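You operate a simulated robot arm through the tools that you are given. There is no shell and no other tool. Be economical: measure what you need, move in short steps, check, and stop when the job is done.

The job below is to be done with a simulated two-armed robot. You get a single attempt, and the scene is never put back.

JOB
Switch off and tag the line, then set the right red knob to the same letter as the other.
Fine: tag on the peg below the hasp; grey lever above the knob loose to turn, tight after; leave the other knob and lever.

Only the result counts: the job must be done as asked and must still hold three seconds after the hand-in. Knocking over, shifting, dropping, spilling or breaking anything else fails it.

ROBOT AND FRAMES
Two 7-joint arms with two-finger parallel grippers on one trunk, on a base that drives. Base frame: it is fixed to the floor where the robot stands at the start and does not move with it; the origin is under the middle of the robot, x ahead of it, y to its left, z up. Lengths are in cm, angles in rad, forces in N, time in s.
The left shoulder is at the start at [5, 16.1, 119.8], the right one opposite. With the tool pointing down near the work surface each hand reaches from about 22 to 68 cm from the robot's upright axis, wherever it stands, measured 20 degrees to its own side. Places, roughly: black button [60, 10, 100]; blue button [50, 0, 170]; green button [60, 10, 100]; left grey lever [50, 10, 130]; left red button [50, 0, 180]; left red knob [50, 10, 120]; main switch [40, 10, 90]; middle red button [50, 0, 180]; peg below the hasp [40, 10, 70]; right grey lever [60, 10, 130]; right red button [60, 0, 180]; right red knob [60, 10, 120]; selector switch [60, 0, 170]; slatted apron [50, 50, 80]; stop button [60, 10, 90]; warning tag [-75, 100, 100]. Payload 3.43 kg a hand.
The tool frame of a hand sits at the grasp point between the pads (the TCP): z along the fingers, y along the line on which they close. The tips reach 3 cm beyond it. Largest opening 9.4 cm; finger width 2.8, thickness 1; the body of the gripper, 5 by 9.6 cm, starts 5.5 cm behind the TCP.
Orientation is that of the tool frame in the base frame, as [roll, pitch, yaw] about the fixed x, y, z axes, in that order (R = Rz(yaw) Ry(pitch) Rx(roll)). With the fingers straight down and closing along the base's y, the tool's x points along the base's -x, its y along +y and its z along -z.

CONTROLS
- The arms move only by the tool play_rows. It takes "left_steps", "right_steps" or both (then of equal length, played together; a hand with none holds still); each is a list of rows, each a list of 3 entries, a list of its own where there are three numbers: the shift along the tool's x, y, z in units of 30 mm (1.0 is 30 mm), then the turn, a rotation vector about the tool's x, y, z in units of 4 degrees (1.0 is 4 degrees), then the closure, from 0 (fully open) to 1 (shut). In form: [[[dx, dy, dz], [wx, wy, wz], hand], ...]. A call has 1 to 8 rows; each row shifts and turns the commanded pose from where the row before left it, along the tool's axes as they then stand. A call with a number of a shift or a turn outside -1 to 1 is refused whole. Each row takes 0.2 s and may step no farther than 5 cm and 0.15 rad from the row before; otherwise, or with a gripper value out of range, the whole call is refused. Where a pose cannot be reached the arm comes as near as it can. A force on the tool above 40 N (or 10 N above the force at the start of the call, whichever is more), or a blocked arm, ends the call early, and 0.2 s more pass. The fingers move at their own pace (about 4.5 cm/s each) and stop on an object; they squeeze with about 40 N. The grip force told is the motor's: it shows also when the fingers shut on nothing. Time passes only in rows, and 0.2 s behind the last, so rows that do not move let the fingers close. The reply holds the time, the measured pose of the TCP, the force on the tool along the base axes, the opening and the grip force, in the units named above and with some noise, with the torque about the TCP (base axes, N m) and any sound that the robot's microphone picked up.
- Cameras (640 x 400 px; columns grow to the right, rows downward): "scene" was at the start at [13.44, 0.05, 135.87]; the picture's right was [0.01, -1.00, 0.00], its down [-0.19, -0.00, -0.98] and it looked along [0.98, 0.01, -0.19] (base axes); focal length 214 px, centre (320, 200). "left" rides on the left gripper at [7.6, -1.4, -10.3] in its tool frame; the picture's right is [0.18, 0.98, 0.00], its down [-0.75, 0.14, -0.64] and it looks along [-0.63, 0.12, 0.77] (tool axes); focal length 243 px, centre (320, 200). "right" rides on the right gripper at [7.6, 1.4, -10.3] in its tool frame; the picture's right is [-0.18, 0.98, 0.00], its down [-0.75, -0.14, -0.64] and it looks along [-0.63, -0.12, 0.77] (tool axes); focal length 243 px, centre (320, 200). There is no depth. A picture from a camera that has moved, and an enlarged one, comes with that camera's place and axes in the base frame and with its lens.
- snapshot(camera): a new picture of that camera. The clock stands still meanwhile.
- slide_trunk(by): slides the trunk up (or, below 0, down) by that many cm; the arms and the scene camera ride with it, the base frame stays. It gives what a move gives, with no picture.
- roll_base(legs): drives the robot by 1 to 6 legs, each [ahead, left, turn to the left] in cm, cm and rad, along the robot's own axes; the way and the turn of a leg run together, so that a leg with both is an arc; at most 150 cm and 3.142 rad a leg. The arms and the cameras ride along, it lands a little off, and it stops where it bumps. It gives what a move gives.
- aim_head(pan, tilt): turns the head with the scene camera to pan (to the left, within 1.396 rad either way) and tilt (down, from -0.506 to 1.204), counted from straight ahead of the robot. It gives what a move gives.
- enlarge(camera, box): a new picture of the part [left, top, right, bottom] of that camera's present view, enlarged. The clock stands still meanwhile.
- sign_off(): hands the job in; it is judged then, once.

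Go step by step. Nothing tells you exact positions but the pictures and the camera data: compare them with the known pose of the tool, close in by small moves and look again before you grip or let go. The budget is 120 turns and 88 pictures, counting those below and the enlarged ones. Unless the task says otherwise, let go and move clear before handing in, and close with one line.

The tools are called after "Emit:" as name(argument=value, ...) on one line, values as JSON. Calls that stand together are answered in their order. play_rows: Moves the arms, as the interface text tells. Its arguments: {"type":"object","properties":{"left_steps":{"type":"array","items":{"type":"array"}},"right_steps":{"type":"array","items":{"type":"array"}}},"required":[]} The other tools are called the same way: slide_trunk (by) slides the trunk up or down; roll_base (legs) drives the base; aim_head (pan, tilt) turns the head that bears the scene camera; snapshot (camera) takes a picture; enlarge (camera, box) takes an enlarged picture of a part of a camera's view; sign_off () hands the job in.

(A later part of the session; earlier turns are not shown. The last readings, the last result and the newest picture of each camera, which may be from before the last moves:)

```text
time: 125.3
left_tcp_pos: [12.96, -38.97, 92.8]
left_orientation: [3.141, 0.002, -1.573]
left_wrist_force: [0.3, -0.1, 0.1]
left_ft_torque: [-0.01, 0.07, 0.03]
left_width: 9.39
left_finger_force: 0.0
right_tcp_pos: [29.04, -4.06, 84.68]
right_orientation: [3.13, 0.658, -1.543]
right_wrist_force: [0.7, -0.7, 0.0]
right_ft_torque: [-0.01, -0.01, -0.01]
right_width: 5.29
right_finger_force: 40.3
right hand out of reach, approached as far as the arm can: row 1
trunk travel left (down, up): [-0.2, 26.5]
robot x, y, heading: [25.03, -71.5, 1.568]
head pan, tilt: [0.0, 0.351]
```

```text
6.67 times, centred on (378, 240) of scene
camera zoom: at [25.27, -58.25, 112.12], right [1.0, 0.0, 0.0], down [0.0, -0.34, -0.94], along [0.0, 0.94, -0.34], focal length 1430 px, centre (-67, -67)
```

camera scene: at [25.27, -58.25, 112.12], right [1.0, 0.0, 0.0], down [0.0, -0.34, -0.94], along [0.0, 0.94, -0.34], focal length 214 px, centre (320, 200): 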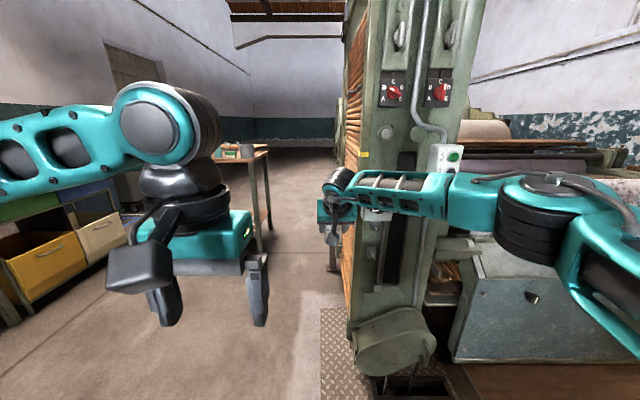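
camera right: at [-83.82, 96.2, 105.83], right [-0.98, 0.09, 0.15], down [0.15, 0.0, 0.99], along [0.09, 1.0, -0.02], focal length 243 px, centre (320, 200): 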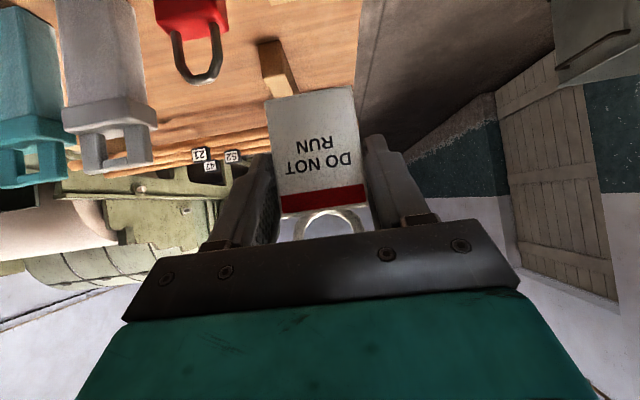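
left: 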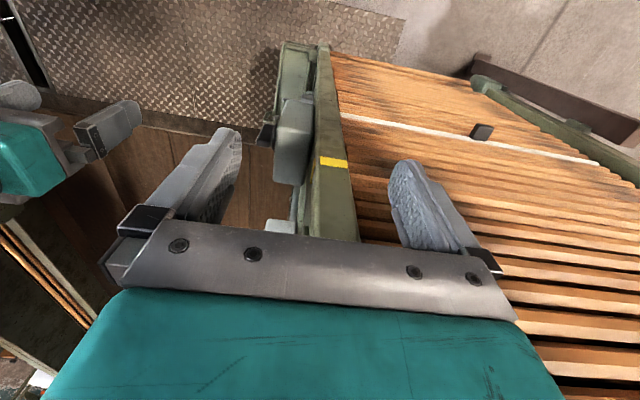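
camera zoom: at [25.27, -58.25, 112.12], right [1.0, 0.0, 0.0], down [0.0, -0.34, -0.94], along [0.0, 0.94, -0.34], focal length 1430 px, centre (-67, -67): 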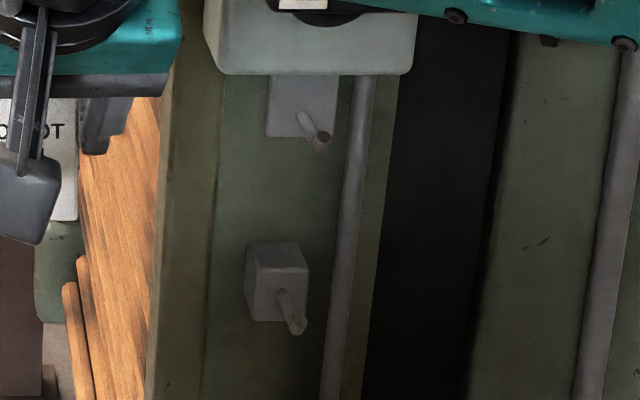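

Peg: tip (44.5, 6.0, 66.7), base y≈9.3, horizontal. I restore the hand pitch and lower the hand in the free area, then will shift the base.

Emit:
play_rows(right_steps=[[[0.66, 0, 0.5], [0, -0.4, 0], 1], [[0.66, 0, 0.5], [0, -0.4, 0], 1], [[0.66, 0, 0.5], [0, -0.4, 0], 1], [[0.66, 0, 0.5], [0, -0.4, 0], 1], [[0.66, 0, 0.5], [0, -0.4, 0], 1], [[0.66, 0, 0.5], [0, -0.4, 0], 1], [[0.66, 0, 0.5], [0, -0.3, 0], 1], [[0.66, 0, 0.5], [0, -0.3, 0], 1]])

Emit:
snapshot(camera="left")

```text
time: 127.1
left_tcp_pos: [12.91, -39.06, 92.81]
left_orientation: [-3.141, 0.001, -1.572]
left_wrist_force: [-0.3, 0.3, -1.1]
left_ft_torque: [0.04, 0.0, -0.04]
left_width: 9.4
left_finger_force: 0.1
right_tcp_pos: [28.84, -7.41, 65.37]
right_orientation: [3.131, 0.868, -1.541]
right_wrist_force: [-0.7, 0.3, -1.3]
right_ft_torque: [0.02, 0.0, 0.02]
right_width: 5.29
right_finger_force: 40.0
trunk travel left (down, up): [-0.2, 26.5]
robot x, y, heading: [25.15, -71.74, 1.571]
head pan, tilt: [0.0, 0.351]
```

```text
32 pictures are left
camera left: at [14.22, -46.62, 103.07], right [-0.98, -0.18, 0.0], down [-0.14, 0.75, 0.64], along [-0.12, 0.63, -0.77], focal length 243 px, centre (320, 200)
```

left: 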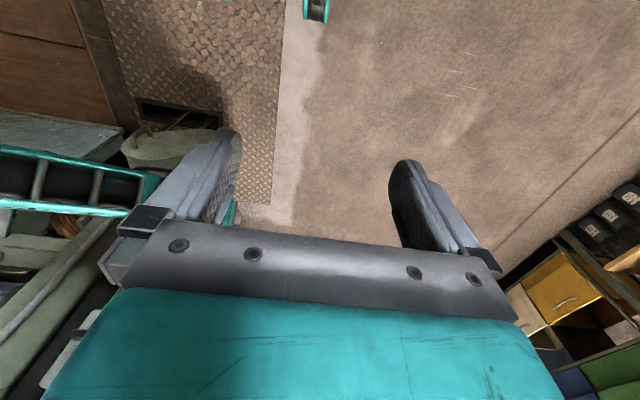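

Pitch is restored. I check from the scene camera where the ring sits relative to the hand.

Emit:
enlarge(camera="scene", box=[280, 220, 408, 300])

Emit:
enlarge(camera="right", box=[220, 60, 420, 260])

```text
5.00 times, centred on (344, 260) of scene
camera zoom: at [25.21, -58.26, 112.13], right [1.0, 0.0, 0.0], down [0.0, -0.34, -0.94], along [0.0, 0.94, -0.34], focal length 1072 px, centre (200, -100)
```

zoom: 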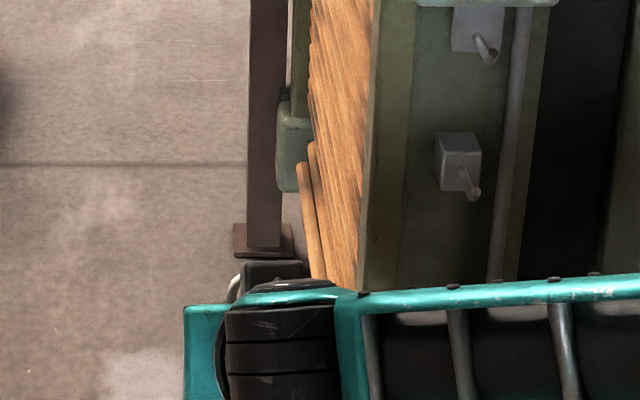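

```text
2.00 times, centred on (320, 160) of right
camera zoom: at [27.82, -20.15, 66.0], right [-0.99, 0.08, 0.15], down [0.15, 0.0, 0.99], along [0.08, 1.0, -0.01], focal length 485 px, centre (320, 280)
```

zoom: 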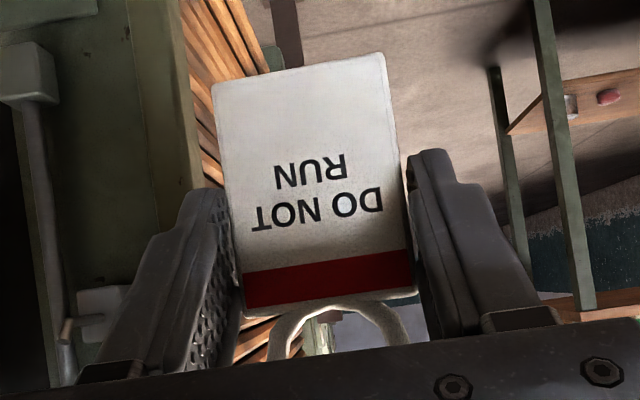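

Tag is stable in the grip; ring centre ≈ TCP + (0, 1.4, 2.8). I bring the base closer, leaving the hand just short of the peg.

Emit:
roll_base(legs=[[5, -12, 0]])

Emit:
enlarge(camera="scene", box=[280, 220, 408, 300])

Emit:
snapshot(camera="right")

```text
time: 128.8
left_tcp_pos: [24.28, -34.15, 92.73]
left_orientation: [-3.14, 0.002, -1.57]
left_wrist_force: [0.2, 0.4, -0.2]
left_ft_torque: [-0.02, -0.01, 0.04]
left_width: 9.4
left_finger_force: 0.0
right_tcp_pos: [40.25, -2.2, 65.35]
right_orientation: [3.13, 0.868, -1.537]
right_wrist_force: [0.6, 0.1, -0.3]
right_ft_torque: [0.01, 0.03, 0.01]
right_width: 5.27
right_finger_force: 39.8
trunk travel left (down, up): [-0.2, 26.5]
robot x, y, heading: [36.49, -66.3, 1.573]
head pan, tilt: [0.0, 0.351]
```

```text
5.00 times, centred on (344, 260) of scene
camera zoom: at [36.71, -53.26, 112.13], right [1.0, 0.0, 0.0], down [0.0, -0.34, -0.94], along [0.0, 0.94, -0.34], focal length 1072 px, centre (200, -100)
```

zoom: 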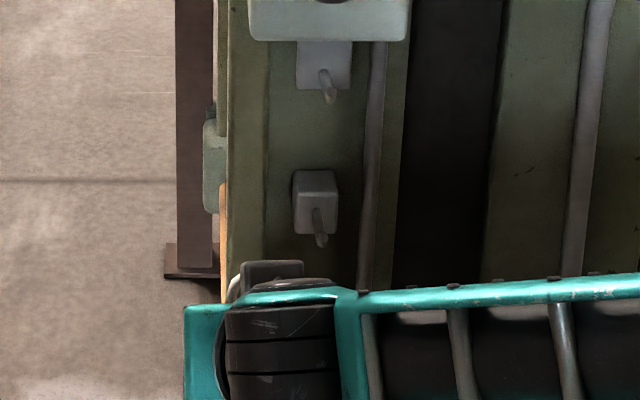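

```text
28 pictures are left
camera right: at [39.19, -15.15, 66.03], right [-0.99, 0.08, 0.15], down [0.15, 0.0, 0.99], along [0.08, 1.0, -0.02], focal length 243 px, centre (320, 200)
```

right: 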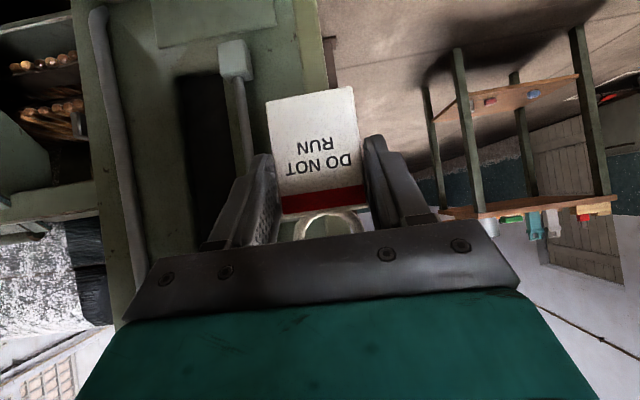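

Peg at x≈44.75, z≈66.5. I line the ring up with it, stopping ~2 cm short of the tip.

Emit:
play_rows(right_steps=[[[-0.13, -0.39, 0.38], [0, 0, 0], 1], [[-0.13, -0.39, 0.38], [0, 0, 0], 1], [[-0.13, -0.39, 0.38], [0, 0, 0], 1], [[-0.13, -0.41, 0.38], [0, 0, 0], 1], [[0, 0, 0], [0, 0, 0], 1]])

Emit:
enlarge(camera="right", box=[240, 150, 400, 250])

Emit:
enlarge(camera="scene", box=[300, 220, 396, 280])

```text
time: 130.0
left_tcp_pos: [24.34, -34.09, 92.69]
left_orientation: [-3.14, 0.003, -1.569]
left_wrist_force: [0.6, -0.2, 0.1]
left_ft_torque: [-0.03, 0.01, 0.06]
left_width: 9.38
left_finger_force: 0.0
right_tcp_pos: [44.62, 2.26, 63.41]
right_orientation: [3.131, 0.868, -1.539]
right_wrist_force: [0.0, -0.7, -0.2]
right_ft_torque: [-0.01, -0.03, -0.03]
right_width: 5.29
right_finger_force: 39.9
trunk travel left (down, up): [-0.2, 26.5]
robot x, y, heading: [36.31, -66.31, 1.576]
head pan, tilt: [0.0, 0.351]
```

```text
4.00 times, centred on (320, 200) of right
camera zoom: at [43.71, -10.57, 64.19], right [-0.99, 0.08, 0.15], down [0.15, 0.0, 0.99], along [0.08, 1.0, -0.02], focal length 970 px, centre (320, 200)
```

zoom: 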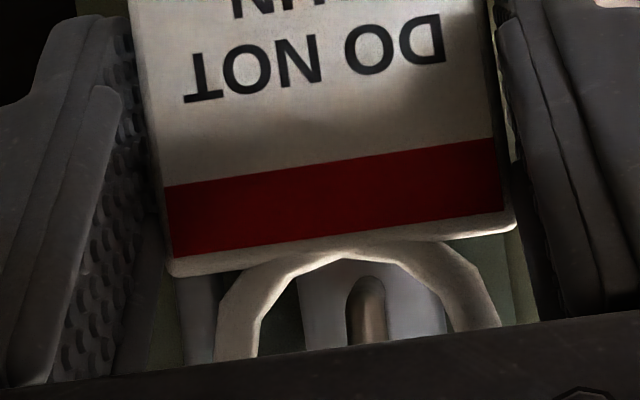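

```text
6.67 times, centred on (348, 250) of scene
camera zoom: at [36.71, -53.25, 112.13], right [1.0, 0.0, 0.0], down [0.0, -0.34, -0.94], along [0.0, 0.94, -0.34], focal length 1430 px, centre (133, -133)
```

zoom: 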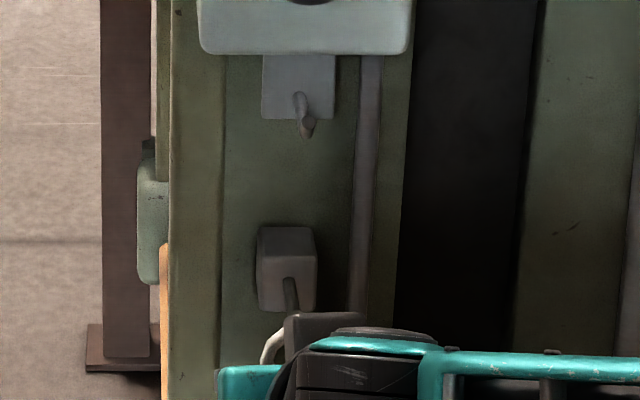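

Through the ring I see the peg almost centred. I lower 0.3 cm and slide the ring forward over the peg.

Emit:
play_rows(right_steps=[[[0.076, 0, 0.065], [0, 0, 0], 1], [[-0.21, 0, 0.25], [0, 0, 0], 1], [[-0.21, 0, 0.25], [0, 0, 0], 1], [[-0.21, 0, 0.25], [0, 0, 0], 1], [[-0.21, 0, 0.25], [0, 0, 0], 1], [[0, 0, 0], [0, 0, 0], 1]])

Emit:
enlarge(camera="right", box=[240, 150, 400, 250])

Emit:
enlarge(camera="scene", box=[300, 220, 396, 280])

```text
time: 131.4
left_tcp_pos: [24.36, -34.06, 92.75]
left_orientation: [-3.141, 0.001, -1.568]
left_wrist_force: [0.2, 0.9, -0.7]
left_ft_torque: [0.02, 0.01, 0.01]
left_width: 9.42
left_finger_force: 0.0
right_tcp_pos: [44.47, 6.12, 63.1]
right_orientation: [3.131, 0.867, -1.537]
right_wrist_force: [0.2, 0.5, -0.7]
right_ft_torque: [0.02, -0.02, 0.0]
right_width: 5.3
right_finger_force: 39.4
trunk travel left (down, up): [-0.2, 26.5]
robot x, y, heading: [36.6, -66.48, 1.569]
head pan, tilt: [0.0, 0.351]
```

```text
4.00 times, centred on (320, 200) of right
camera zoom: at [43.48, -6.65, 63.87], right [-0.99, 0.08, 0.15], down [0.15, 0.0, 0.99], along [0.08, 1.0, -0.02], focal length 970 px, centre (320, 200)
```

zoom: 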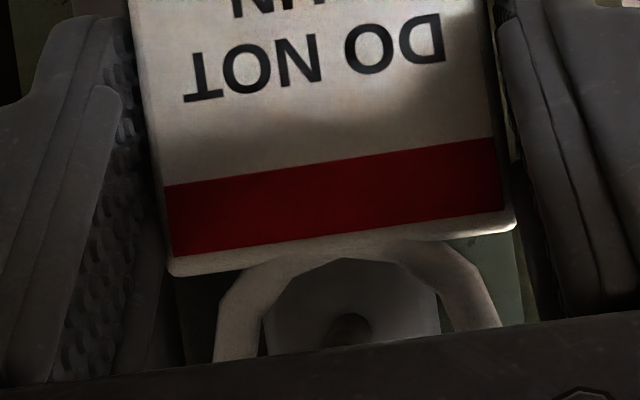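

```text
6.67 times, centred on (348, 250) of scene
camera zoom: at [36.71, -53.26, 112.13], right [1.0, 0.0, 0.0], down [0.0, -0.34, -0.94], along [0.0, 0.94, -0.34], focal length 1430 px, centre (133, -133)
```

zoom: 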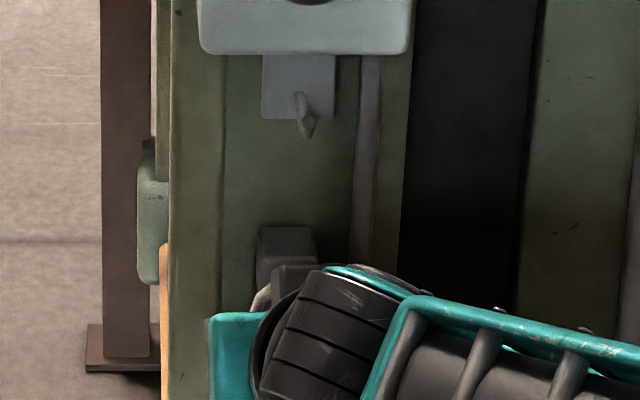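

The peg is through the ring. I lower until the ring rests on it.

Emit:
play_rows(right_steps=[[[0.076, 0, 0.065], [0, 0, 0], 1], [[0.076, 0, 0.065], [0, 0, 0], 1], [[0.076, 0, 0.065], [0, 0, 0], 1], [[0, 0, 0], [0, 0, 0], 1]])

Emit:
play_rows(right_steps=[[[0.05, 0, 0.043], [0, 0, 0], 1], [[0, 0, 0], [0, 0, 0], 1]])

```text
time: 132.4
left_tcp_pos: [24.33, -34.2, 92.76]
left_orientation: [-3.14, 0.002, -1.568]
left_wrist_force: [0.8, -0.3, -0.3]
left_ft_torque: [0.0, 0.01, 0.02]
left_width: 9.41
left_finger_force: 0.0
right_tcp_pos: [44.44, 6.41, 62.29]
right_orientation: [3.131, 0.866, -1.539]
right_wrist_force: [-0.3, -0.3, -0.3]
right_ft_torque: [-0.03, -0.05, -0.01]
right_width: 5.3
right_finger_force: 39.5
trunk travel left (down, up): [-0.2, 26.5]
robot x, y, heading: [36.63, -66.96, 1.573]
head pan, tilt: [0.0, 0.351]
```

```text
time: 133.0
left_tcp_pos: [24.25, -34.09, 92.75]
left_orientation: [-3.139, 0.003, -1.569]
left_wrist_force: [-0.2, -0.1, 0.2]
left_ft_torque: [0.01, 0.03, 0.02]
left_width: 9.4
left_finger_force: 0.1
right_tcp_pos: [44.57, 6.27, 62.2]
right_orientation: [3.132, 0.869, -1.537]
right_wrist_force: [0.4, -0.4, -0.3]
right_ft_torque: [-0.02, 0.01, -0.02]
right_width: 5.27
right_finger_force: 40.0
trunk travel left (down, up): [-0.2, 26.5]
robot x, y, heading: [36.81, -66.58, 1.571]
head pan, tilt: [0.0, 0.351]
```

Emit:
play_rows(right_steps=[[[0.05, 0, 0.043], [0, 0, 0], 1], [[0, 0, 0], [0, 0, 0], 1]])

Emit:
play_rows(right_steps=[[[0.05, 0, 0.043], [0, 0, 0], 1], [[0, 0, 0], [0, 0, 0], 1]])

Emit:
enlarge(camera="right", box=[240, 150, 400, 250])

```text
time: 133.6
left_tcp_pos: [24.23, -34.13, 92.81]
left_orientation: [-3.14, 0.003, -1.568]
left_wrist_force: [-0.3, 0.3, 0.2]
left_ft_torque: [0.0, -0.03, -0.01]
left_width: 9.38
left_finger_force: 0.1
right_tcp_pos: [44.38, 6.35, 62.06]
right_orientation: [3.131, 0.869, -1.538]
right_wrist_force: [-0.1, 0.9, 6.7]
right_ft_torque: [-0.03, 0.01, -0.02]
right_width: 5.27
right_finger_force: 40.1
trunk travel left (down, up): [-0.2, 26.5]
robot x, y, heading: [36.61, -66.76, 1.573]
head pan, tilt: [0.0, 0.351]
```

```text
time: 134.2
left_tcp_pos: [24.25, -34.14, 92.73]
left_orientation: [-3.138, 0.003, -1.57]
left_wrist_force: [-0.1, -0.1, 0.1]
left_ft_torque: [0.03, 0.0, 0.0]
left_width: 9.43
left_finger_force: 0.0
right_tcp_pos: [44.55, 6.35, 62.12]
right_orientation: [3.131, 0.874, -1.538]
right_wrist_force: [-1.4, 4.1, 19.6]
right_ft_torque: [-0.03, -0.08, 0.05]
right_width: 5.26
right_finger_force: 40.1
trunk travel left (down, up): [-0.2, 26.5]
robot x, y, heading: [36.43, -66.49, 1.575]
head pan, tilt: [0.0, 0.351]
```

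```text
4.00 times, centred on (320, 200) of right
camera zoom: at [43.54, -6.47, 62.7], right [-0.99, 0.08, 0.15], down [0.15, 0.0, 0.99], along [0.08, 1.0, -0.01], focal length 970 px, centre (320, 200)
```

zoom: 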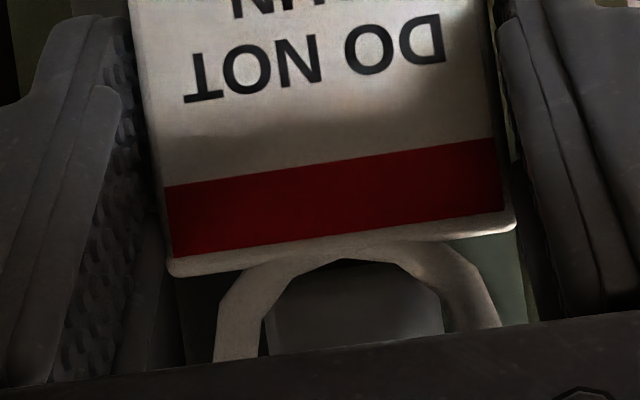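

Contact (20 N up): the ring hangs on the peg. I ease up slightly, open and withdraw straight back.

Emit:
play_rows(right_steps=[[[-0.06, 0, -0.05], [0, 0, 0], 1], [[0, 0, 0], [0, 0, 0], 0.35], [[0, 0, 0], [0, 0, 0], 0.25], [[0, 0, 0], [0, 0, 0], 0.2], [[0, 0, 0], [0, 0, 0], 0.2]])

Emit:
play_rows(right_steps=[[[0.2, 0, -0.25], [0, 0, 0], 0.2], [[0.2, 0, -0.25], [0, 0, 0], 0.2], [[0.2, 0, -0.25], [0, 0, 0], 0.2], [[0.4, 0, -0.5], [0, 0, 0], 0.2], [[0.4, 0, -0.5], [0, 0, 0], 0.2], [[0.4, 0, -0.5], [0, 0, 0], 0.2]])

Emit:
snapshot(camera="right")

```text
time: 135.4
left_tcp_pos: [24.37, -34.18, 92.79]
left_orientation: [-3.14, 0.001, -1.571]
left_wrist_force: [1.0, -0.4, -0.5]
left_ft_torque: [0.01, -0.04, 0.02]
left_width: 9.4
left_finger_force: 0.1
right_tcp_pos: [44.48, 6.33, 61.9]
right_orientation: [3.131, 0.867, -1.537]
right_wrist_force: [0.0, -0.2, 0.5]
right_ft_torque: [-0.02, -0.02, -0.01]
right_width: 7.49
right_finger_force: 0.1
trunk travel left (down, up): [-0.2, 26.5]
robot x, y, heading: [36.59, -66.75, 1.57]
head pan, tilt: [0.0, 0.351]
```

```text
time: 136.8
left_tcp_pos: [24.3, -34.16, 92.8]
left_orientation: [-3.14, 0.0, -1.569]
left_wrist_force: [-0.3, 0.4, 0.3]
left_ft_torque: [0.01, 0.01, -0.01]
left_width: 9.4
left_finger_force: 0.2
right_tcp_pos: [44.99, -2.52, 62.19]
right_orientation: [3.13, 0.87, -1.539]
right_wrist_force: [-0.3, 0.1, -0.5]
right_ft_torque: [0.03, 0.02, 0.0]
right_width: 7.51
right_finger_force: 0.0
trunk travel left (down, up): [-0.2, 26.5]
robot x, y, heading: [36.32, -66.24, 1.569]
head pan, tilt: [0.0, 0.351]
```

```text
22 pictures are left
camera right: at [44.04, -15.18, 62.88], right [-0.99, 0.08, 0.15], down [0.15, 0.0, 0.99], along [0.08, 1.0, -0.01], focal length 243 px, centre (320, 200)
```

right: 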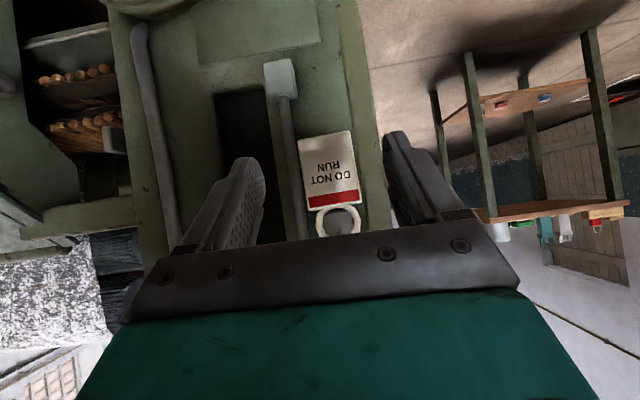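

The tag hangs on the peg. I back off, raise the trunk and shift right in front of the right knob and its lever.

Emit:
roll_base(legs=[[-6, 0, 0]])

Emit:
slide_trunk(by=26.3)

Emit:
roll_base(legs=[[0, -16, 0]])

Emit:
aim_head(pan=0.0, tilt=0.2)

Emit:
snapshot(camera="scene")

```text
time: 137.8
left_tcp_pos: [24.34, -39.97, 92.65]
left_orientation: [-3.141, 0.002, -1.566]
left_wrist_force: [-0.3, 0.8, 0.3]
left_ft_torque: [-0.01, 0.01, 0.03]
left_width: 9.4
left_finger_force: 0.1
right_tcp_pos: [44.96, -8.27, 62.13]
right_orientation: [3.13, 0.868, -1.536]
right_wrist_force: [-0.7, 0.2, 0.0]
right_ft_torque: [-0.03, 0.03, -0.02]
right_width: 7.48
right_finger_force: 0.1
trunk travel left (down, up): [-0.2, 26.5]
robot x, y, heading: [36.86, -72.64, 1.575]
head pan, tilt: [0.0, 0.351]
```

```text
time: 140.5
left_tcp_pos: [24.41, -39.97, 119.08]
left_orientation: [-3.139, 0.002, -1.569]
left_wrist_force: [1.0, 0.2, 0.8]
left_ft_torque: [-0.01, 0.01, -0.04]
left_width: 9.41
left_finger_force: 0.0
right_tcp_pos: [45.01, -8.31, 88.4]
right_orientation: [3.131, 0.868, -1.538]
right_wrist_force: [1.0, -0.5, 0.3]
right_ft_torque: [0.02, -0.04, -0.02]
right_width: 7.53
right_finger_force: 0.1
trunk travel left (down, up): [-26.5, 0.2]
robot x, y, heading: [36.57, -72.24, 1.578]
head pan, tilt: [0.0, 0.351]
```

```text
time: 142.7
left_tcp_pos: [40.14, -39.97, 119.04]
left_orientation: [-3.14, 0.002, -1.562]
left_wrist_force: [-0.7, 0.8, -0.6]
left_ft_torque: [0.01, 0.01, -0.02]
left_width: 9.42
left_finger_force: 0.0
right_tcp_pos: [60.64, -8.03, 88.37]
right_orientation: [3.132, 0.868, -1.533]
right_wrist_force: [-0.4, -0.6, 0.0]
right_ft_torque: [0.01, 0.02, 0.0]
right_width: 7.53
right_finger_force: 0.1
trunk travel left (down, up): [-26.5, 0.2]
robot x, y, heading: [52.32, -72.14, 1.581]
head pan, tilt: [0.0, 0.351]
stopped in leg 1: the robot was blocked; the commanded pose is now the measured one
```

```text
time: 143.4
left_tcp_pos: [40.12, -39.9, 119.08]
left_orientation: [-3.141, 0.001, -1.565]
left_wrist_force: [0.3, -0.6, -0.3]
left_ft_torque: [-0.01, -0.02, -0.02]
left_width: 9.41
left_finger_force: 0.2
right_tcp_pos: [60.59, -8.14, 88.4]
right_orientation: [3.132, 0.866, -1.533]
right_wrist_force: [0.0, -0.6, -0.5]
right_ft_torque: [-0.01, 0.02, 0.02]
right_width: 7.53
right_finger_force: 0.1
trunk travel left (down, up): [-26.5, 0.2]
robot x, y, heading: [52.58, -72.51, 1.577]
head pan, tilt: [0.0, 0.201]
```

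```text
21 pictures are left
camera scene: at [52.59, -59.01, 139.82], right [1.0, 0.01, 0.0], down [0.0, -0.2, -0.98], along [-0.01, 0.98, -0.2], focal length 214 px, centre (320, 200)
```

scene: 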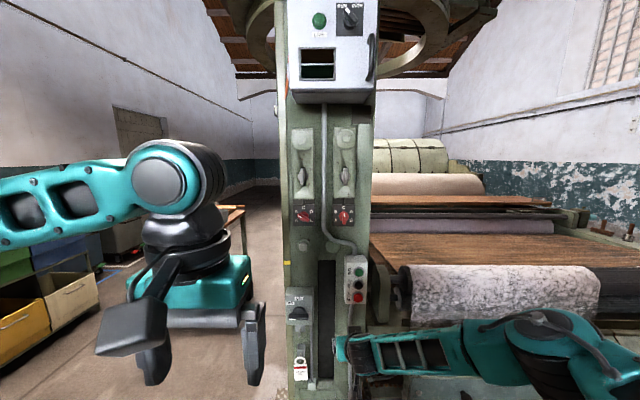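

Emit:
enlarge(camera="scene", box=[280, 155, 376, 215])

Emit:
enlarge(camera="scene", box=[288, 188, 368, 238])

```text
6.67 times, centred on (328, 185) of scene
camera zoom: at [52.59, -59.01, 139.82], right [1.0, 0.01, 0.0], down [0.0, -0.2, -0.98], along [-0.01, 0.98, -0.2], focal length 1430 px, centre (267, 300)
```

zoom: 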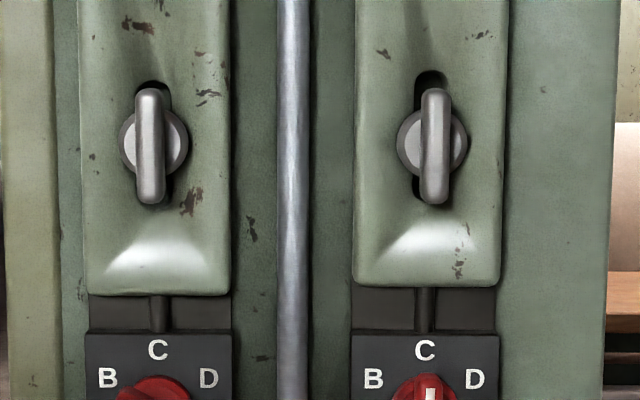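

```text
8.00 times, centred on (328, 213) of scene
camera zoom: at [52.59, -59.01, 139.82], right [1.0, 0.01, 0.0], down [0.0, -0.2, -0.98], along [-0.01, 0.98, -0.2], focal length 1716 px, centre (256, 96)
```

zoom: 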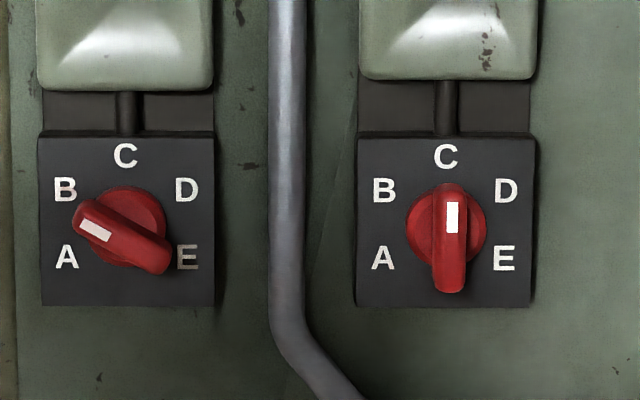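

Right knob needs 60° counter-clockwise; the lever is a rotary T-handle, vertical (tight) now. I raise the right hand toward the lever height in stages, flattening the tilt.

Emit:
play_rows(right_steps=[[[-0.85, 0, -0.5], [0, -0.6, 0], 0], [[-0.85, 0, -0.5], [0, -0.6, 0], 0], [[-0.85, 0, -0.5], [0, -0.6, 0], 0], [[-0.87, 0, -0.45], [0, -0.6, 0], 0], [[-0.87, 0, -0.45], [0, -0.6, 0], 0], [[-0.9, 0, -0.4], [0, -0.6, 0], 0], [[-0.9, 0, -0.4], [0, -0.5, 0], 0], [[-0.9, 0, -0.35], [0, -0.5, 0], 0]])

Emit:
play_rows(right_steps=[[[-0.93, 0, -0.35], [0, 0, 0], 0], [[-0.93, 0, -0.35], [0, 0, 0], 0], [[-0.93, 0, -0.35], [0, 0, 0], 0], [[-0.93, 0, -0.35], [0, 0, 0], 0], [[-0.93, 0, -0.35], [0, 0, 0], 0]])

Emit:
snapshot(camera="right")

```text
time: 145.2
left_tcp_pos: [39.96, -40.04, 119.03]
left_orientation: [-3.14, 0.002, -1.563]
left_wrist_force: [0.2, -0.7, -0.2]
left_ft_torque: [-0.06, 0.01, -0.03]
left_width: 9.4
left_finger_force: 0.0
right_tcp_pos: [60.73, -6.35, 111.87]
right_orientation: [3.125, 1.192, -1.54]
right_wrist_force: [-0.1, 0.3, -0.3]
right_ft_torque: [0.0, 0.03, 0.01]
right_width: 9.41
right_finger_force: 0.1
trunk travel left (down, up): [-26.5, 0.2]
robot x, y, heading: [52.21, -72.06, 1.581]
head pan, tilt: [0.0, 0.201]
```

```text
time: 146.4
left_tcp_pos: [40.24, -39.91, 119.14]
left_orientation: [-3.138, 0.003, -1.563]
left_wrist_force: [1.0, -0.3, -0.4]
left_ft_torque: [-0.01, 0.0, -0.01]
left_width: 9.41
left_finger_force: 0.1
right_tcp_pos: [60.87, -5.71, 126.66]
right_orientation: [3.122, 1.188, -1.54]
right_wrist_force: [0.2, -0.3, -1.3]
right_ft_torque: [0.01, -0.03, 0.03]
right_width: 9.41
right_finger_force: 0.0
trunk travel left (down, up): [-26.5, 0.2]
robot x, y, heading: [52.48, -72.29, 1.577]
head pan, tilt: [0.0, 0.201]
```

```text
18 pictures are left
camera right: at [59.93, -18.17, 123.37], right [-0.98, 0.02, 0.18], down [0.16, -0.31, 0.94], along [0.08, 0.95, 0.3], focal length 243 px, centre (320, 200)
```

right: 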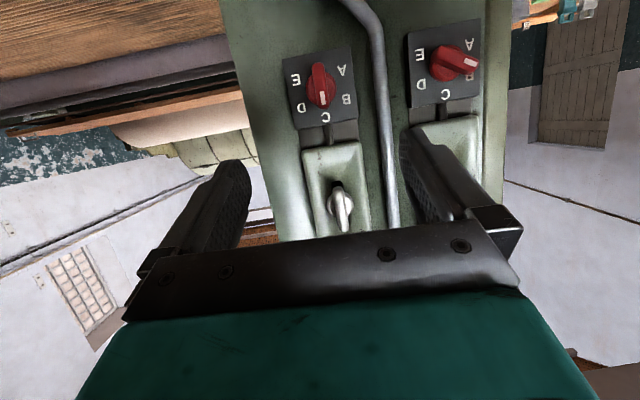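

No limits here. Lever bar ≈ (59.9, 9.4, 133.4), knob bar ≈ (59.95, 9.5, 119.7). I move the base forward 6 cm and bring the hand in front of the lever.

Emit:
roll_base(legs=[[6, 0, 0]])

Emit:
play_rows(right_steps=[[[-0.66, 0.065, -0.06], [0, 0, 0], 0.2], [[-0.66, 0.065, -0.06], [0, 0, 0], 0.2], [[-0.66, 0.065, -0.06], [0, 0, 0], 0.2], [[-0.66, 0.065, -0.06], [0, 0, 0], 0.2], [[-0.66, 0.065, -0.06], [0, 0, 0], 0.2]])

Emit:
snapshot(camera="right")

```text
time: 147.3
left_tcp_pos: [40.15, -33.82, 118.98]
left_orientation: [-3.139, -0.001, -1.562]
left_wrist_force: [-0.4, 0.6, 0.7]
left_ft_torque: [-0.01, -0.03, -0.01]
left_width: 9.39
left_finger_force: 0.1
right_tcp_pos: [60.87, 0.3, 126.56]
right_orientation: [3.124, 1.189, -1.543]
right_wrist_force: [-0.4, 1.2, -0.2]
right_ft_torque: [0.0, 0.0, 0.0]
right_width: 9.43
right_finger_force: 0.0
trunk travel left (down, up): [-26.5, 0.2]
robot x, y, heading: [52.74, -66.23, 1.576]
head pan, tilt: [0.0, 0.201]
```

```text
time: 148.5
left_tcp_pos: [40.11, -33.95, 119.09]
left_orientation: [-3.141, 0.003, -1.566]
left_wrist_force: [-0.1, 0.2, 0.2]
left_ft_torque: [0.01, 0.0, 0.02]
left_width: 9.41
left_finger_force: 0.1
right_tcp_pos: [59.8, 2.95, 136.24]
right_orientation: [3.123, 1.191, -1.54]
right_wrist_force: [-0.3, -0.8, -0.5]
right_ft_torque: [0.02, 0.01, -0.02]
right_width: 7.51
right_finger_force: 0.0
trunk travel left (down, up): [-26.5, 0.2]
robot x, y, heading: [52.68, -66.36, 1.582]
head pan, tilt: [0.0, 0.201]
```

```text
17 pictures are left
camera right: at [58.84, -9.5, 132.95], right [-0.98, 0.02, 0.18], down [0.16, -0.31, 0.94], along [0.08, 0.95, 0.3], focal length 243 px, centre (320, 200)
```

right: 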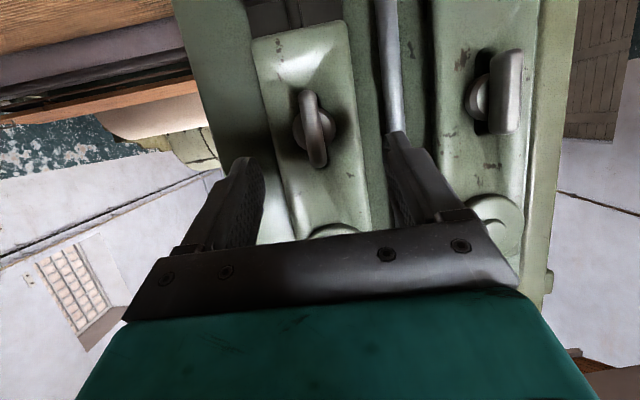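

Lever bar centre ≈ (60.0, 9.0, 133.2). I advance and close on it.

Emit:
play_rows(right_steps=[[[0.04, -0.02, 0.58], [0, 0, 0], 0.2], [[0.04, -0.02, 0.58], [0, 0, 0], 0.2], [[0.04, -0.02, 0.56], [0, 0, 0], 0.2], [[0, 0, 0], [0, 0, 0], 1], [[0, 0, 0], [0, 0, 0], 1], [[0, 0, 0], [0, 0, 0], 1], [[0, 0, 0], [0, 0, 0], 1], [[0, 0, 0], [0, 0, 0], 1]])

Emit:
snapshot(camera="right")

```text
time: 150.3
left_tcp_pos: [40.2, -34.05, 119.12]
left_orientation: [-3.141, 0.003, -1.563]
left_wrist_force: [-0.1, -0.9, -1.2]
left_ft_torque: [0.01, -0.01, -0.03]
left_width: 9.39
left_finger_force: 0.1
right_tcp_pos: [60.03, 7.62, 134.14]
right_orientation: [3.122, 1.194, -1.548]
right_wrist_force: [7.3, -6.4, 3.3]
right_ft_torque: [0.12, -0.13, -0.43]
right_width: 3.38
right_finger_force: 44.9
trunk travel left (down, up): [-26.5, 0.2]
robot x, y, heading: [52.29, -66.33, 1.575]
head pan, tilt: [0.0, 0.201]
```

```text
16 pictures are left
camera right: at [59.08, -4.77, 130.78], right [-0.98, 0.02, 0.18], down [0.16, -0.31, 0.94], along [0.08, 0.95, 0.3], focal length 243 px, centre (320, 200)
```

right: 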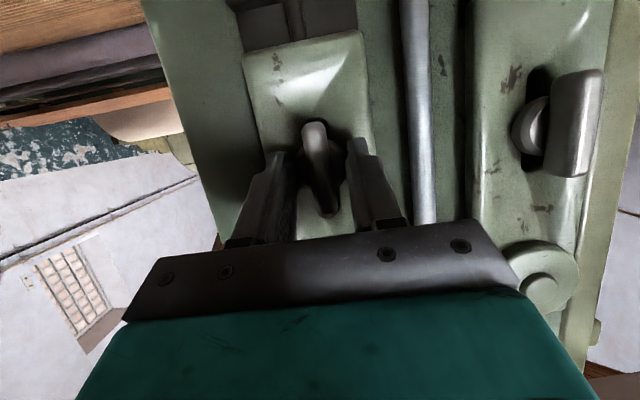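

The fingers closed on the round hub (3.4 cm) behind the bar. I open, back off 1.5 cm and grip the bar itself.

Emit:
play_rows(right_steps=[[[0, 0, 0], [0, 0, 0], 0.4], [[0, 0, 0], [0, 0, 0], 0.4], [[0, 0, -0.5], [0, 0, 0], 0.4], [[0, 0, 0], [0, 0, 0], 1], [[0, 0, 0], [0, 0, 0], 1], [[0, 0, 0], [0, 0, 0], 1], [[0, 0, 0], [0, 0, 0], 1]])

```text
time: 151.9
left_tcp_pos: [40.11, -33.87, 119.07]
left_orientation: [-3.141, 0.001, -1.563]
left_wrist_force: [-0.2, -0.1, 0.0]
left_ft_torque: [-0.03, -0.01, 0.01]
left_width: 9.42
left_finger_force: 0.0
right_tcp_pos: [60.05, 6.44, 134.36]
right_orientation: [3.123, 1.189, -1.542]
right_wrist_force: [1.4, -0.4, -0.3]
right_ft_torque: [0.01, -0.23, -0.68]
right_width: 1.34
right_finger_force: 40.8
trunk travel left (down, up): [-26.5, 0.2]
robot x, y, heading: [52.63, -66.53, 1.578]
head pan, tilt: [0.0, 0.201]
```

Bar gripped (1.34 cm). I turn it counter-clockwise in small steps, watching torque.

Emit:
play_rows(right_steps=[[[0, 0.026, 0], [0.374, 0, -0.928], 1], [[0, 0.026, 0], [0.374, 0, -0.928], 1], [[0, 0.026, 0], [0.374, 0, -0.928], 1], [[0, 0.026, 0], [0.374, 0, -0.928], 1]])

```text
time: 152.9
left_tcp_pos: [40.13, -33.83, 119.1]
left_orientation: [3.142, 0.002, -1.563]
left_wrist_force: [-0.4, 0.7, -0.3]
left_ft_torque: [0.0, -0.01, 0.02]
left_width: 9.41
left_finger_force: 0.1
right_tcp_pos: [59.88, 6.34, 134.42]
right_orientation: [-2.496, 1.107, -0.935]
right_wrist_force: [4.6, 6.0, 4.0]
right_ft_torque: [-0.69, -0.14, -1.13]
right_width: 1.33
right_finger_force: 45.0
trunk travel left (down, up): [-26.5, 0.2]
robot x, y, heading: [52.55, -65.93, 1.576]
head pan, tilt: [0.0, 0.201]
```

It turns freely in this direction. Continue until a stop.

Emit:
play_rows(right_steps=[[[0, 0.026, 0], [0.374, 0, -0.928], 1], [[0, 0.026, 0], [0.374, 0, -0.928], 1], [[0, 0.026, 0], [0.374, 0, -0.928], 1], [[0, 0.026, 0], [0.374, 0, -0.928], 1], [[0, 0.026, 0], [0.374, 0, -0.928], 1], [[0, 0.026, 0], [0.374, 0, -0.928], 1], [[0, 0.026, 0], [0.374, 0, -0.928], 1]])

Emit:
play_rows(right_steps=[[[0, 0.026, 0], [0.374, 0, -0.928], 1], [[0, 0.026, 0], [0.374, 0, -0.928], 1], [[0, 0.026, 0], [0.374, 0, -0.928], 1], [[0, 0.026, 0], [0.374, 0, -0.928], 1]])

Emit:
snapshot(camera="right")

```text
time: 154.5
left_tcp_pos: [40.34, -33.83, 118.96]
left_orientation: [3.141, 0.0, -1.564]
left_wrist_force: [0.1, 1.0, -0.3]
left_ft_torque: [-0.03, -0.03, 0.01]
left_width: 9.42
left_finger_force: 0.0
right_tcp_pos: [59.32, 6.34, 134.11]
right_orientation: [-1.939, 0.736, -0.485]
right_wrist_force: [10.8, 5.3, 2.4]
right_ft_torque: [-0.3, -0.02, -1.51]
right_width: 1.29
right_finger_force: 45.3
trunk travel left (down, up): [-26.5, 0.2]
robot x, y, heading: [53.1, -66.58, 1.579]
head pan, tilt: [0.0, 0.201]
```

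```text
time: 155.5
left_tcp_pos: [40.37, -33.91, 119.15]
left_orientation: [-3.141, 0.002, -1.564]
left_wrist_force: [-0.9, -0.3, 0.5]
left_ft_torque: [-0.04, 0.0, 0.01]
left_width: 9.41
left_finger_force: 0.1
right_tcp_pos: [59.2, 6.32, 133.97]
right_orientation: [-1.782, 0.49, -0.394]
right_wrist_force: [9.3, 5.6, 5.7]
right_ft_torque: [0.12, -0.04, -1.56]
right_width: 1.3
right_finger_force: 45.5
trunk travel left (down, up): [-26.5, 0.2]
robot x, y, heading: [52.48, -66.3, 1.575]
head pan, tilt: [0.0, 0.201]
```

```text
15 pictures are left
camera right: at [61.73, -5.89, 130.96], right [-0.65, 0.04, -0.76], down [-0.72, -0.35, 0.6], along [-0.24, 0.94, 0.26], focal length 243 px, centre (320, 200)
```

right: 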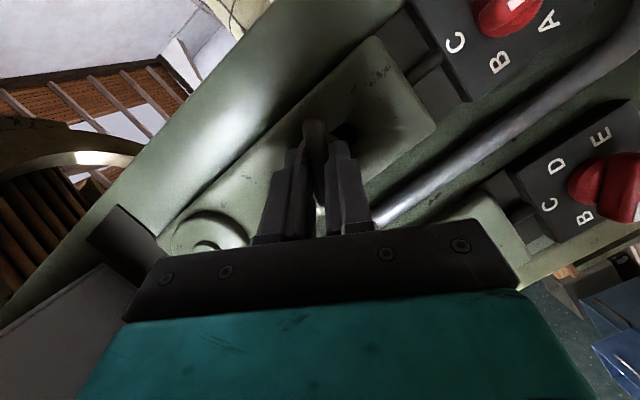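

Lever has followed to ~60°. I continue toward 90°.

Emit:
play_rows(right_steps=[[[0, 0.026, 0], [0.374, 0, -0.928], 1], [[0, 0.026, 0], [0.374, 0, -0.928], 1], [[0, 0.026, 0], [0.374, 0, -0.928], 1], [[0, 0.026, 0], [0.374, 0, -0.928], 1], [[0, 0, 0], [0, 0, 0], 1]])

Emit:
play_rows(right_steps=[[[0, 0.026, 0], [0.374, 0, -0.928], 1], [[0, 0.026, 0], [0.374, 0, -0.928], 1], [[0, 0, 0], [0, 0, 0], 1]])

Emit:
play_rows(right_steps=[[[0, 0.026, 0], [0.374, 0, -0.928], 1], [[0, 0, 0], [0, 0, 0], 1]])

```text
time: 156.7
left_tcp_pos: [40.19, -33.85, 119.01]
left_orientation: [3.141, 0.0, -1.563]
left_wrist_force: [-1.0, -0.7, 1.0]
left_ft_torque: [-0.02, 0.02, 0.0]
left_width: 9.38
left_finger_force: 0.0
right_tcp_pos: [59.06, 6.39, 133.55]
right_orientation: [-1.662, 0.233, -0.353]
right_wrist_force: [11.3, 9.0, 9.7]
right_ft_torque: [0.35, -0.11, -1.13]
right_width: 1.28
right_finger_force: 45.1
trunk travel left (down, up): [-26.5, 0.2]
robot x, y, heading: [52.55, -66.24, 1.575]
head pan, tilt: [0.0, 0.201]
```

```text
time: 157.5
left_tcp_pos: [40.28, -33.96, 119.12]
left_orientation: [-3.142, 0.001, -1.563]
left_wrist_force: [0.0, 1.4, 0.1]
left_ft_torque: [-0.05, 0.01, -0.01]
left_width: 9.4
left_finger_force: 0.1
right_tcp_pos: [59.14, 6.44, 133.54]
right_orientation: [-1.606, 0.107, -0.344]
right_wrist_force: [13.4, 10.0, 12.7]
right_ft_torque: [0.26, -0.11, -0.08]
right_width: 1.27
right_finger_force: 44.3
trunk travel left (down, up): [-26.5, 0.2]
robot x, y, heading: [52.75, -66.65, 1.578]
head pan, tilt: [0.0, 0.201]
```

```text
time: 158.1
left_tcp_pos: [40.21, -33.84, 119.18]
left_orientation: [-3.141, 0.003, -1.564]
left_wrist_force: [-0.1, -0.3, 1.1]
left_ft_torque: [0.04, -0.03, 0.03]
left_width: 9.43
left_finger_force: 0.0
right_tcp_pos: [59.15, 6.37, 133.44]
right_orientation: [-1.584, 0.041, -0.341]
right_wrist_force: [13.3, 9.8, 12.9]
right_ft_torque: [0.16, -0.12, 0.31]
right_width: 1.29
right_finger_force: 45.7
trunk travel left (down, up): [-26.5, 0.2]
robot x, y, heading: [52.57, -66.26, 1.581]
head pan, tilt: [0.0, 0.201]
```

Emit:
play_rows(right_steps=[[[0, 0.026, 0], [0.374, 0, -0.928], 1], [[0, 0, 0], [0, 0, 0], 1]])

```text
time: 158.7
left_tcp_pos: [40.34, -33.81, 119.15]
left_orientation: [3.14, 0.003, -1.564]
left_wrist_force: [-1.6, 0.2, -0.5]
left_ft_torque: [-0.02, -0.01, -0.01]
left_width: 9.4
left_finger_force: 0.0
right_tcp_pos: [59.08, 6.35, 133.49]
right_orientation: [-1.559, -0.022, -0.342]
right_wrist_force: [15.6, 8.7, 12.0]
right_ft_torque: [-0.03, -0.11, 0.3]
right_width: 1.26
right_finger_force: 45.4
trunk travel left (down, up): [-26.5, 0.2]
robot x, y, heading: [52.57, -66.64, 1.574]
head pan, tilt: [0.0, 0.201]
```

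At ~92° with no stop; it should be loose. I release, back out, and unroll the hand for the knob.

Emit:
play_rows(right_steps=[[[0, 0, 0], [0, 0, 0], 0.5], [[0, 0, 0], [0, 0, 0], 0.3], [[0, 0, 0], [0, 0, 0], 0.2], [[0, 0, -0.9], [0, 0, 0], 0.2], [[0, 0, -0.9], [0, 0, 0], 0.2], [[0, 0, -0.9], [0, 0, 0], 0.2], [[0, 0, 0], [-0.374, 0, 0.928], 0.2], [[0, 0, 0], [-0.374, 0, 0.928], 0.2]])

Emit:
play_rows(right_steps=[[[0, 0, 0], [-0.374, 0, 0.928], 0.2], [[0, 0, 0], [-0.374, 0, 0.928], 0.2], [[0, 0, 0], [-0.374, 0, 0.928], 0.2], [[0, 0, 0], [-0.374, 0, 0.928], 0.2], [[0, 0, 0], [-0.374, 0, 0.928], 0.2], [[0, 0, 0], [-0.374, 0, 0.928], 0.2], [[0, 0, 0], [-0.374, 0, 0.928], 0.2], [[0, 0, 0], [-0.374, 0, 0.928], 0.2]])

Emit:
play_rows(right_steps=[[[0, 0, 0], [-0.374, 0, 0.928], 0.2], [[0, 0, 0], [-0.374, 0, 0.928], 0.2], [[0, 0, 0], [-0.374, 0, 0.928], 0.2], [[0, 0, 0], [-0.374, 0, 0.928], 0.2], [[0, 0, 0], [-0.374, 0, 0.928], 0.2], [[0, 0, 0], [-0.374, 0, 0.928], 0.2], [[0, 0, 0], [-0.374, 0, 0.928], 0.2], [[0, 0, 0], [-0.374, 0, 0.928], 0.2]])

Emit:
play_rows(right_steps=[[[0, 0, 0], [-0.374, 0, 0.928], 0.2], [[0, 0, 0], [-0.374, 0, 0.928], 0.2], [[0, 0, 0], [-0.374, 0, 0.928], 0.2], [[0, 0, 0], [-0.374, 0, 0.928], 0.2], [[0, 0, 0], [-0.374, 0, 0.928], 0.2]])

```text
time: 160.5
left_tcp_pos: [40.11, -33.85, 119.01]
left_orientation: [-3.139, 0.002, -1.563]
left_wrist_force: [0.1, 0.6, 0.3]
left_ft_torque: [0.01, -0.02, 0.0]
left_width: 9.42
left_finger_force: 0.0
right_tcp_pos: [56.02, -1.42, 133.3]
right_orientation: [-1.61, 0.105, -0.341]
right_wrist_force: [0.8, -0.9, -0.5]
right_ft_torque: [0.02, -0.02, -0.01]
right_width: 7.51
right_finger_force: 0.2
trunk travel left (down, up): [-26.5, 0.2]
robot x, y, heading: [52.3, -66.24, 1.583]
head pan, tilt: [0.0, 0.201]
```

```text
time: 162.3
left_tcp_pos: [40.1, -33.94, 118.98]
left_orientation: [-3.14, 0.0, -1.562]
left_wrist_force: [0.4, 0.5, -0.3]
left_ft_torque: [0.01, 0.01, -0.02]
left_width: 9.44
left_finger_force: 0.0
right_tcp_pos: [55.83, -1.32, 133.24]
right_orientation: [-1.858, 0.617, -0.43]
right_wrist_force: [-0.6, -0.5, 0.1]
right_ft_torque: [-0.03, 0.02, -0.02]
right_width: 7.5
right_finger_force: 0.1
trunk travel left (down, up): [-26.5, 0.2]
robot x, y, heading: [52.61, -66.35, 1.581]
head pan, tilt: [0.0, 0.201]
```

```text
time: 164.1
left_tcp_pos: [40.19, -33.9, 118.94]
left_orientation: [-3.14, 0.002, -1.563]
left_wrist_force: [-1.0, 0.4, 0.6]
left_ft_torque: [0.01, 0.0, -0.01]
left_width: 9.39
left_finger_force: 0.1
right_tcp_pos: [56.07, -1.2, 133.33]
right_orientation: [-2.379, 1.066, -0.831]
right_wrist_force: [-0.4, -0.5, -0.2]
right_ft_torque: [0.0, 0.01, 0.01]
right_width: 7.53
right_finger_force: 0.0
trunk travel left (down, up): [-26.5, 0.2]
robot x, y, heading: [52.61, -66.42, 1.576]
head pan, tilt: [0.0, 0.201]
```

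```text
time: 165.3
left_tcp_pos: [40.21, -34.05, 119.13]
left_orientation: [-3.141, 0.001, -1.563]
left_wrist_force: [-0.4, -0.2, -0.5]
left_ft_torque: [0.03, 0.03, 0.05]
left_width: 9.39
left_finger_force: 0.2
right_tcp_pos: [55.89, -1.34, 133.36]
right_orientation: [3.12, 1.188, -1.545]
right_wrist_force: [0.5, -0.5, 0.3]
right_ft_torque: [-0.03, 0.01, -0.01]
right_width: 7.51
right_finger_force: 0.0
trunk travel left (down, up): [-26.5, 0.2]
robot x, y, heading: [52.25, -65.81, 1.579]
head pan, tilt: [0.0, 0.201]
```

Emit:
play_rows(right_steps=[[[0.6, -0.27, 0.55], [0, 0, 0], 0.2], [[0.6, -0.27, 0.55], [0, 0, 0], 0.2], [[0.6, -0.27, 0.55], [0, 0, 0], 0.2], [[0.6, -0.27, 0.55], [0, 0, 0], 0.2], [[0.6, -0.27, 0.55], [0, 0, 0], 0.2]])

Emit:
snapshot(camera="right")

```text
time: 166.5
left_tcp_pos: [40.13, -33.87, 119.14]
left_orientation: [-3.14, 0.003, -1.564]
left_wrist_force: [0.2, 0.2, 0.0]
left_ft_torque: [-0.02, 0.04, -0.03]
left_width: 9.38
left_finger_force: 0.0
right_tcp_pos: [59.73, 3.15, 121.79]
right_orientation: [3.124, 1.189, -1.541]
right_wrist_force: [1.0, 0.2, 0.0]
right_ft_torque: [0.02, 0.0, 0.0]
right_width: 7.53
right_finger_force: 0.1
trunk travel left (down, up): [-26.5, 0.2]
robot x, y, heading: [52.21, -65.97, 1.583]
head pan, tilt: [0.0, 0.201]
```

```text
14 pictures are left
camera right: at [58.84, -9.2, 118.5], right [-0.98, 0.02, 0.18], down [0.16, -0.31, 0.94], along [0.08, 0.95, 0.3], focal length 243 px, centre (320, 200)
```

right: 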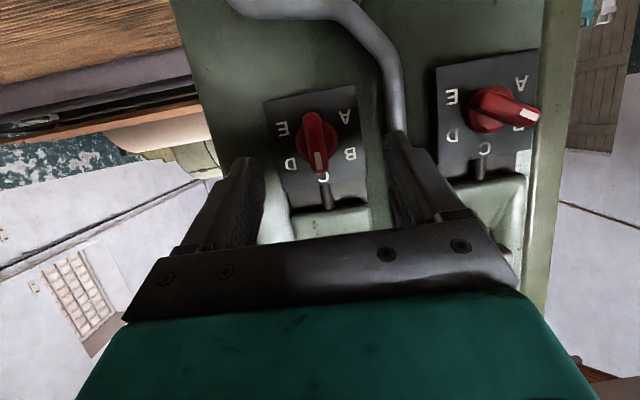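

Knob bar ≈ (59.9, 8.7, 119.8). I advance and grip.

Emit:
play_rows(right_steps=[[[-0.03, -0.03, 0.4], [0, 0, 0], 0.2], [[-0.03, -0.03, 0.4], [0, 0, 0], 0.2], [[-0.03, -0.03, 0.4], [0, 0, 0], 0.2], [[0, 0, 0], [0, 0, 0], 1], [[0, 0, 0], [0, 0, 0], 1], [[0, 0, 0], [0, 0, 0], 1], [[0, 0, 0], [0, 0, 0], 1], [[0, 0, 0], [0, 0, 0], 1]])

Emit:
snapshot(camera="right")

```text
time: 168.3
left_tcp_pos: [40.12, -33.94, 119.13]
left_orientation: [-3.138, 0.002, -1.563]
left_wrist_force: [-0.8, -0.5, 0.4]
left_ft_torque: [-0.01, -0.02, -0.01]
left_width: 9.4
left_finger_force: 0.0
right_tcp_pos: [60.0, 6.75, 120.7]
right_orientation: [3.123, 1.189, -1.545]
right_wrist_force: [1.7, -0.2, -0.6]
right_ft_torque: [0.05, -0.06, -0.61]
right_width: 1.32
right_finger_force: 40.4
trunk travel left (down, up): [-26.5, 0.2]
robot x, y, heading: [52.57, -66.27, 1.583]
head pan, tilt: [0.0, 0.201]
```

```text
13 pictures are left
camera right: at [59.04, -5.8, 117.35], right [-0.98, 0.03, 0.18], down [0.16, -0.31, 0.94], along [0.08, 0.95, 0.3], focal length 243 px, centre (320, 200)
```

right: 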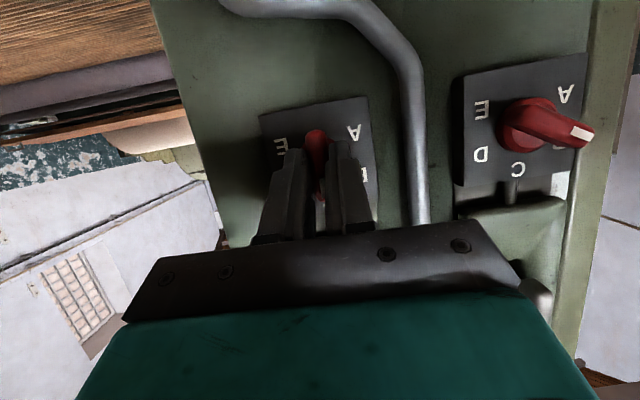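

Gripped. I turn counter-clockwise, first a few degrees to check that it is free.

Emit:
play_rows(right_steps=[[[0, 0.022, 0], [0.374, 0, -0.928], 1], [[0, 0.022, 0], [0.374, 0, -0.928], 1], [[0, 0.022, 0], [0.374, 0, -0.928], 1]])

```text
time: 169.1
left_tcp_pos: [40.19, -33.99, 119.12]
left_orientation: [-3.14, 0.003, -1.563]
left_wrist_force: [-0.2, -1.3, -0.6]
left_ft_torque: [-0.03, 0.0, 0.0]
left_width: 9.39
left_finger_force: 0.0
right_tcp_pos: [59.84, 6.7, 120.64]
right_orientation: [-2.635, 1.139, -1.063]
right_wrist_force: [7.4, -2.6, 0.0]
right_ft_torque: [-0.93, -0.06, -1.14]
right_width: 1.32
right_finger_force: 45.5
trunk travel left (down, up): [-26.5, 0.2]
robot x, y, heading: [52.62, -66.03, 1.577]
head pan, tilt: [0.0, 0.201]
```

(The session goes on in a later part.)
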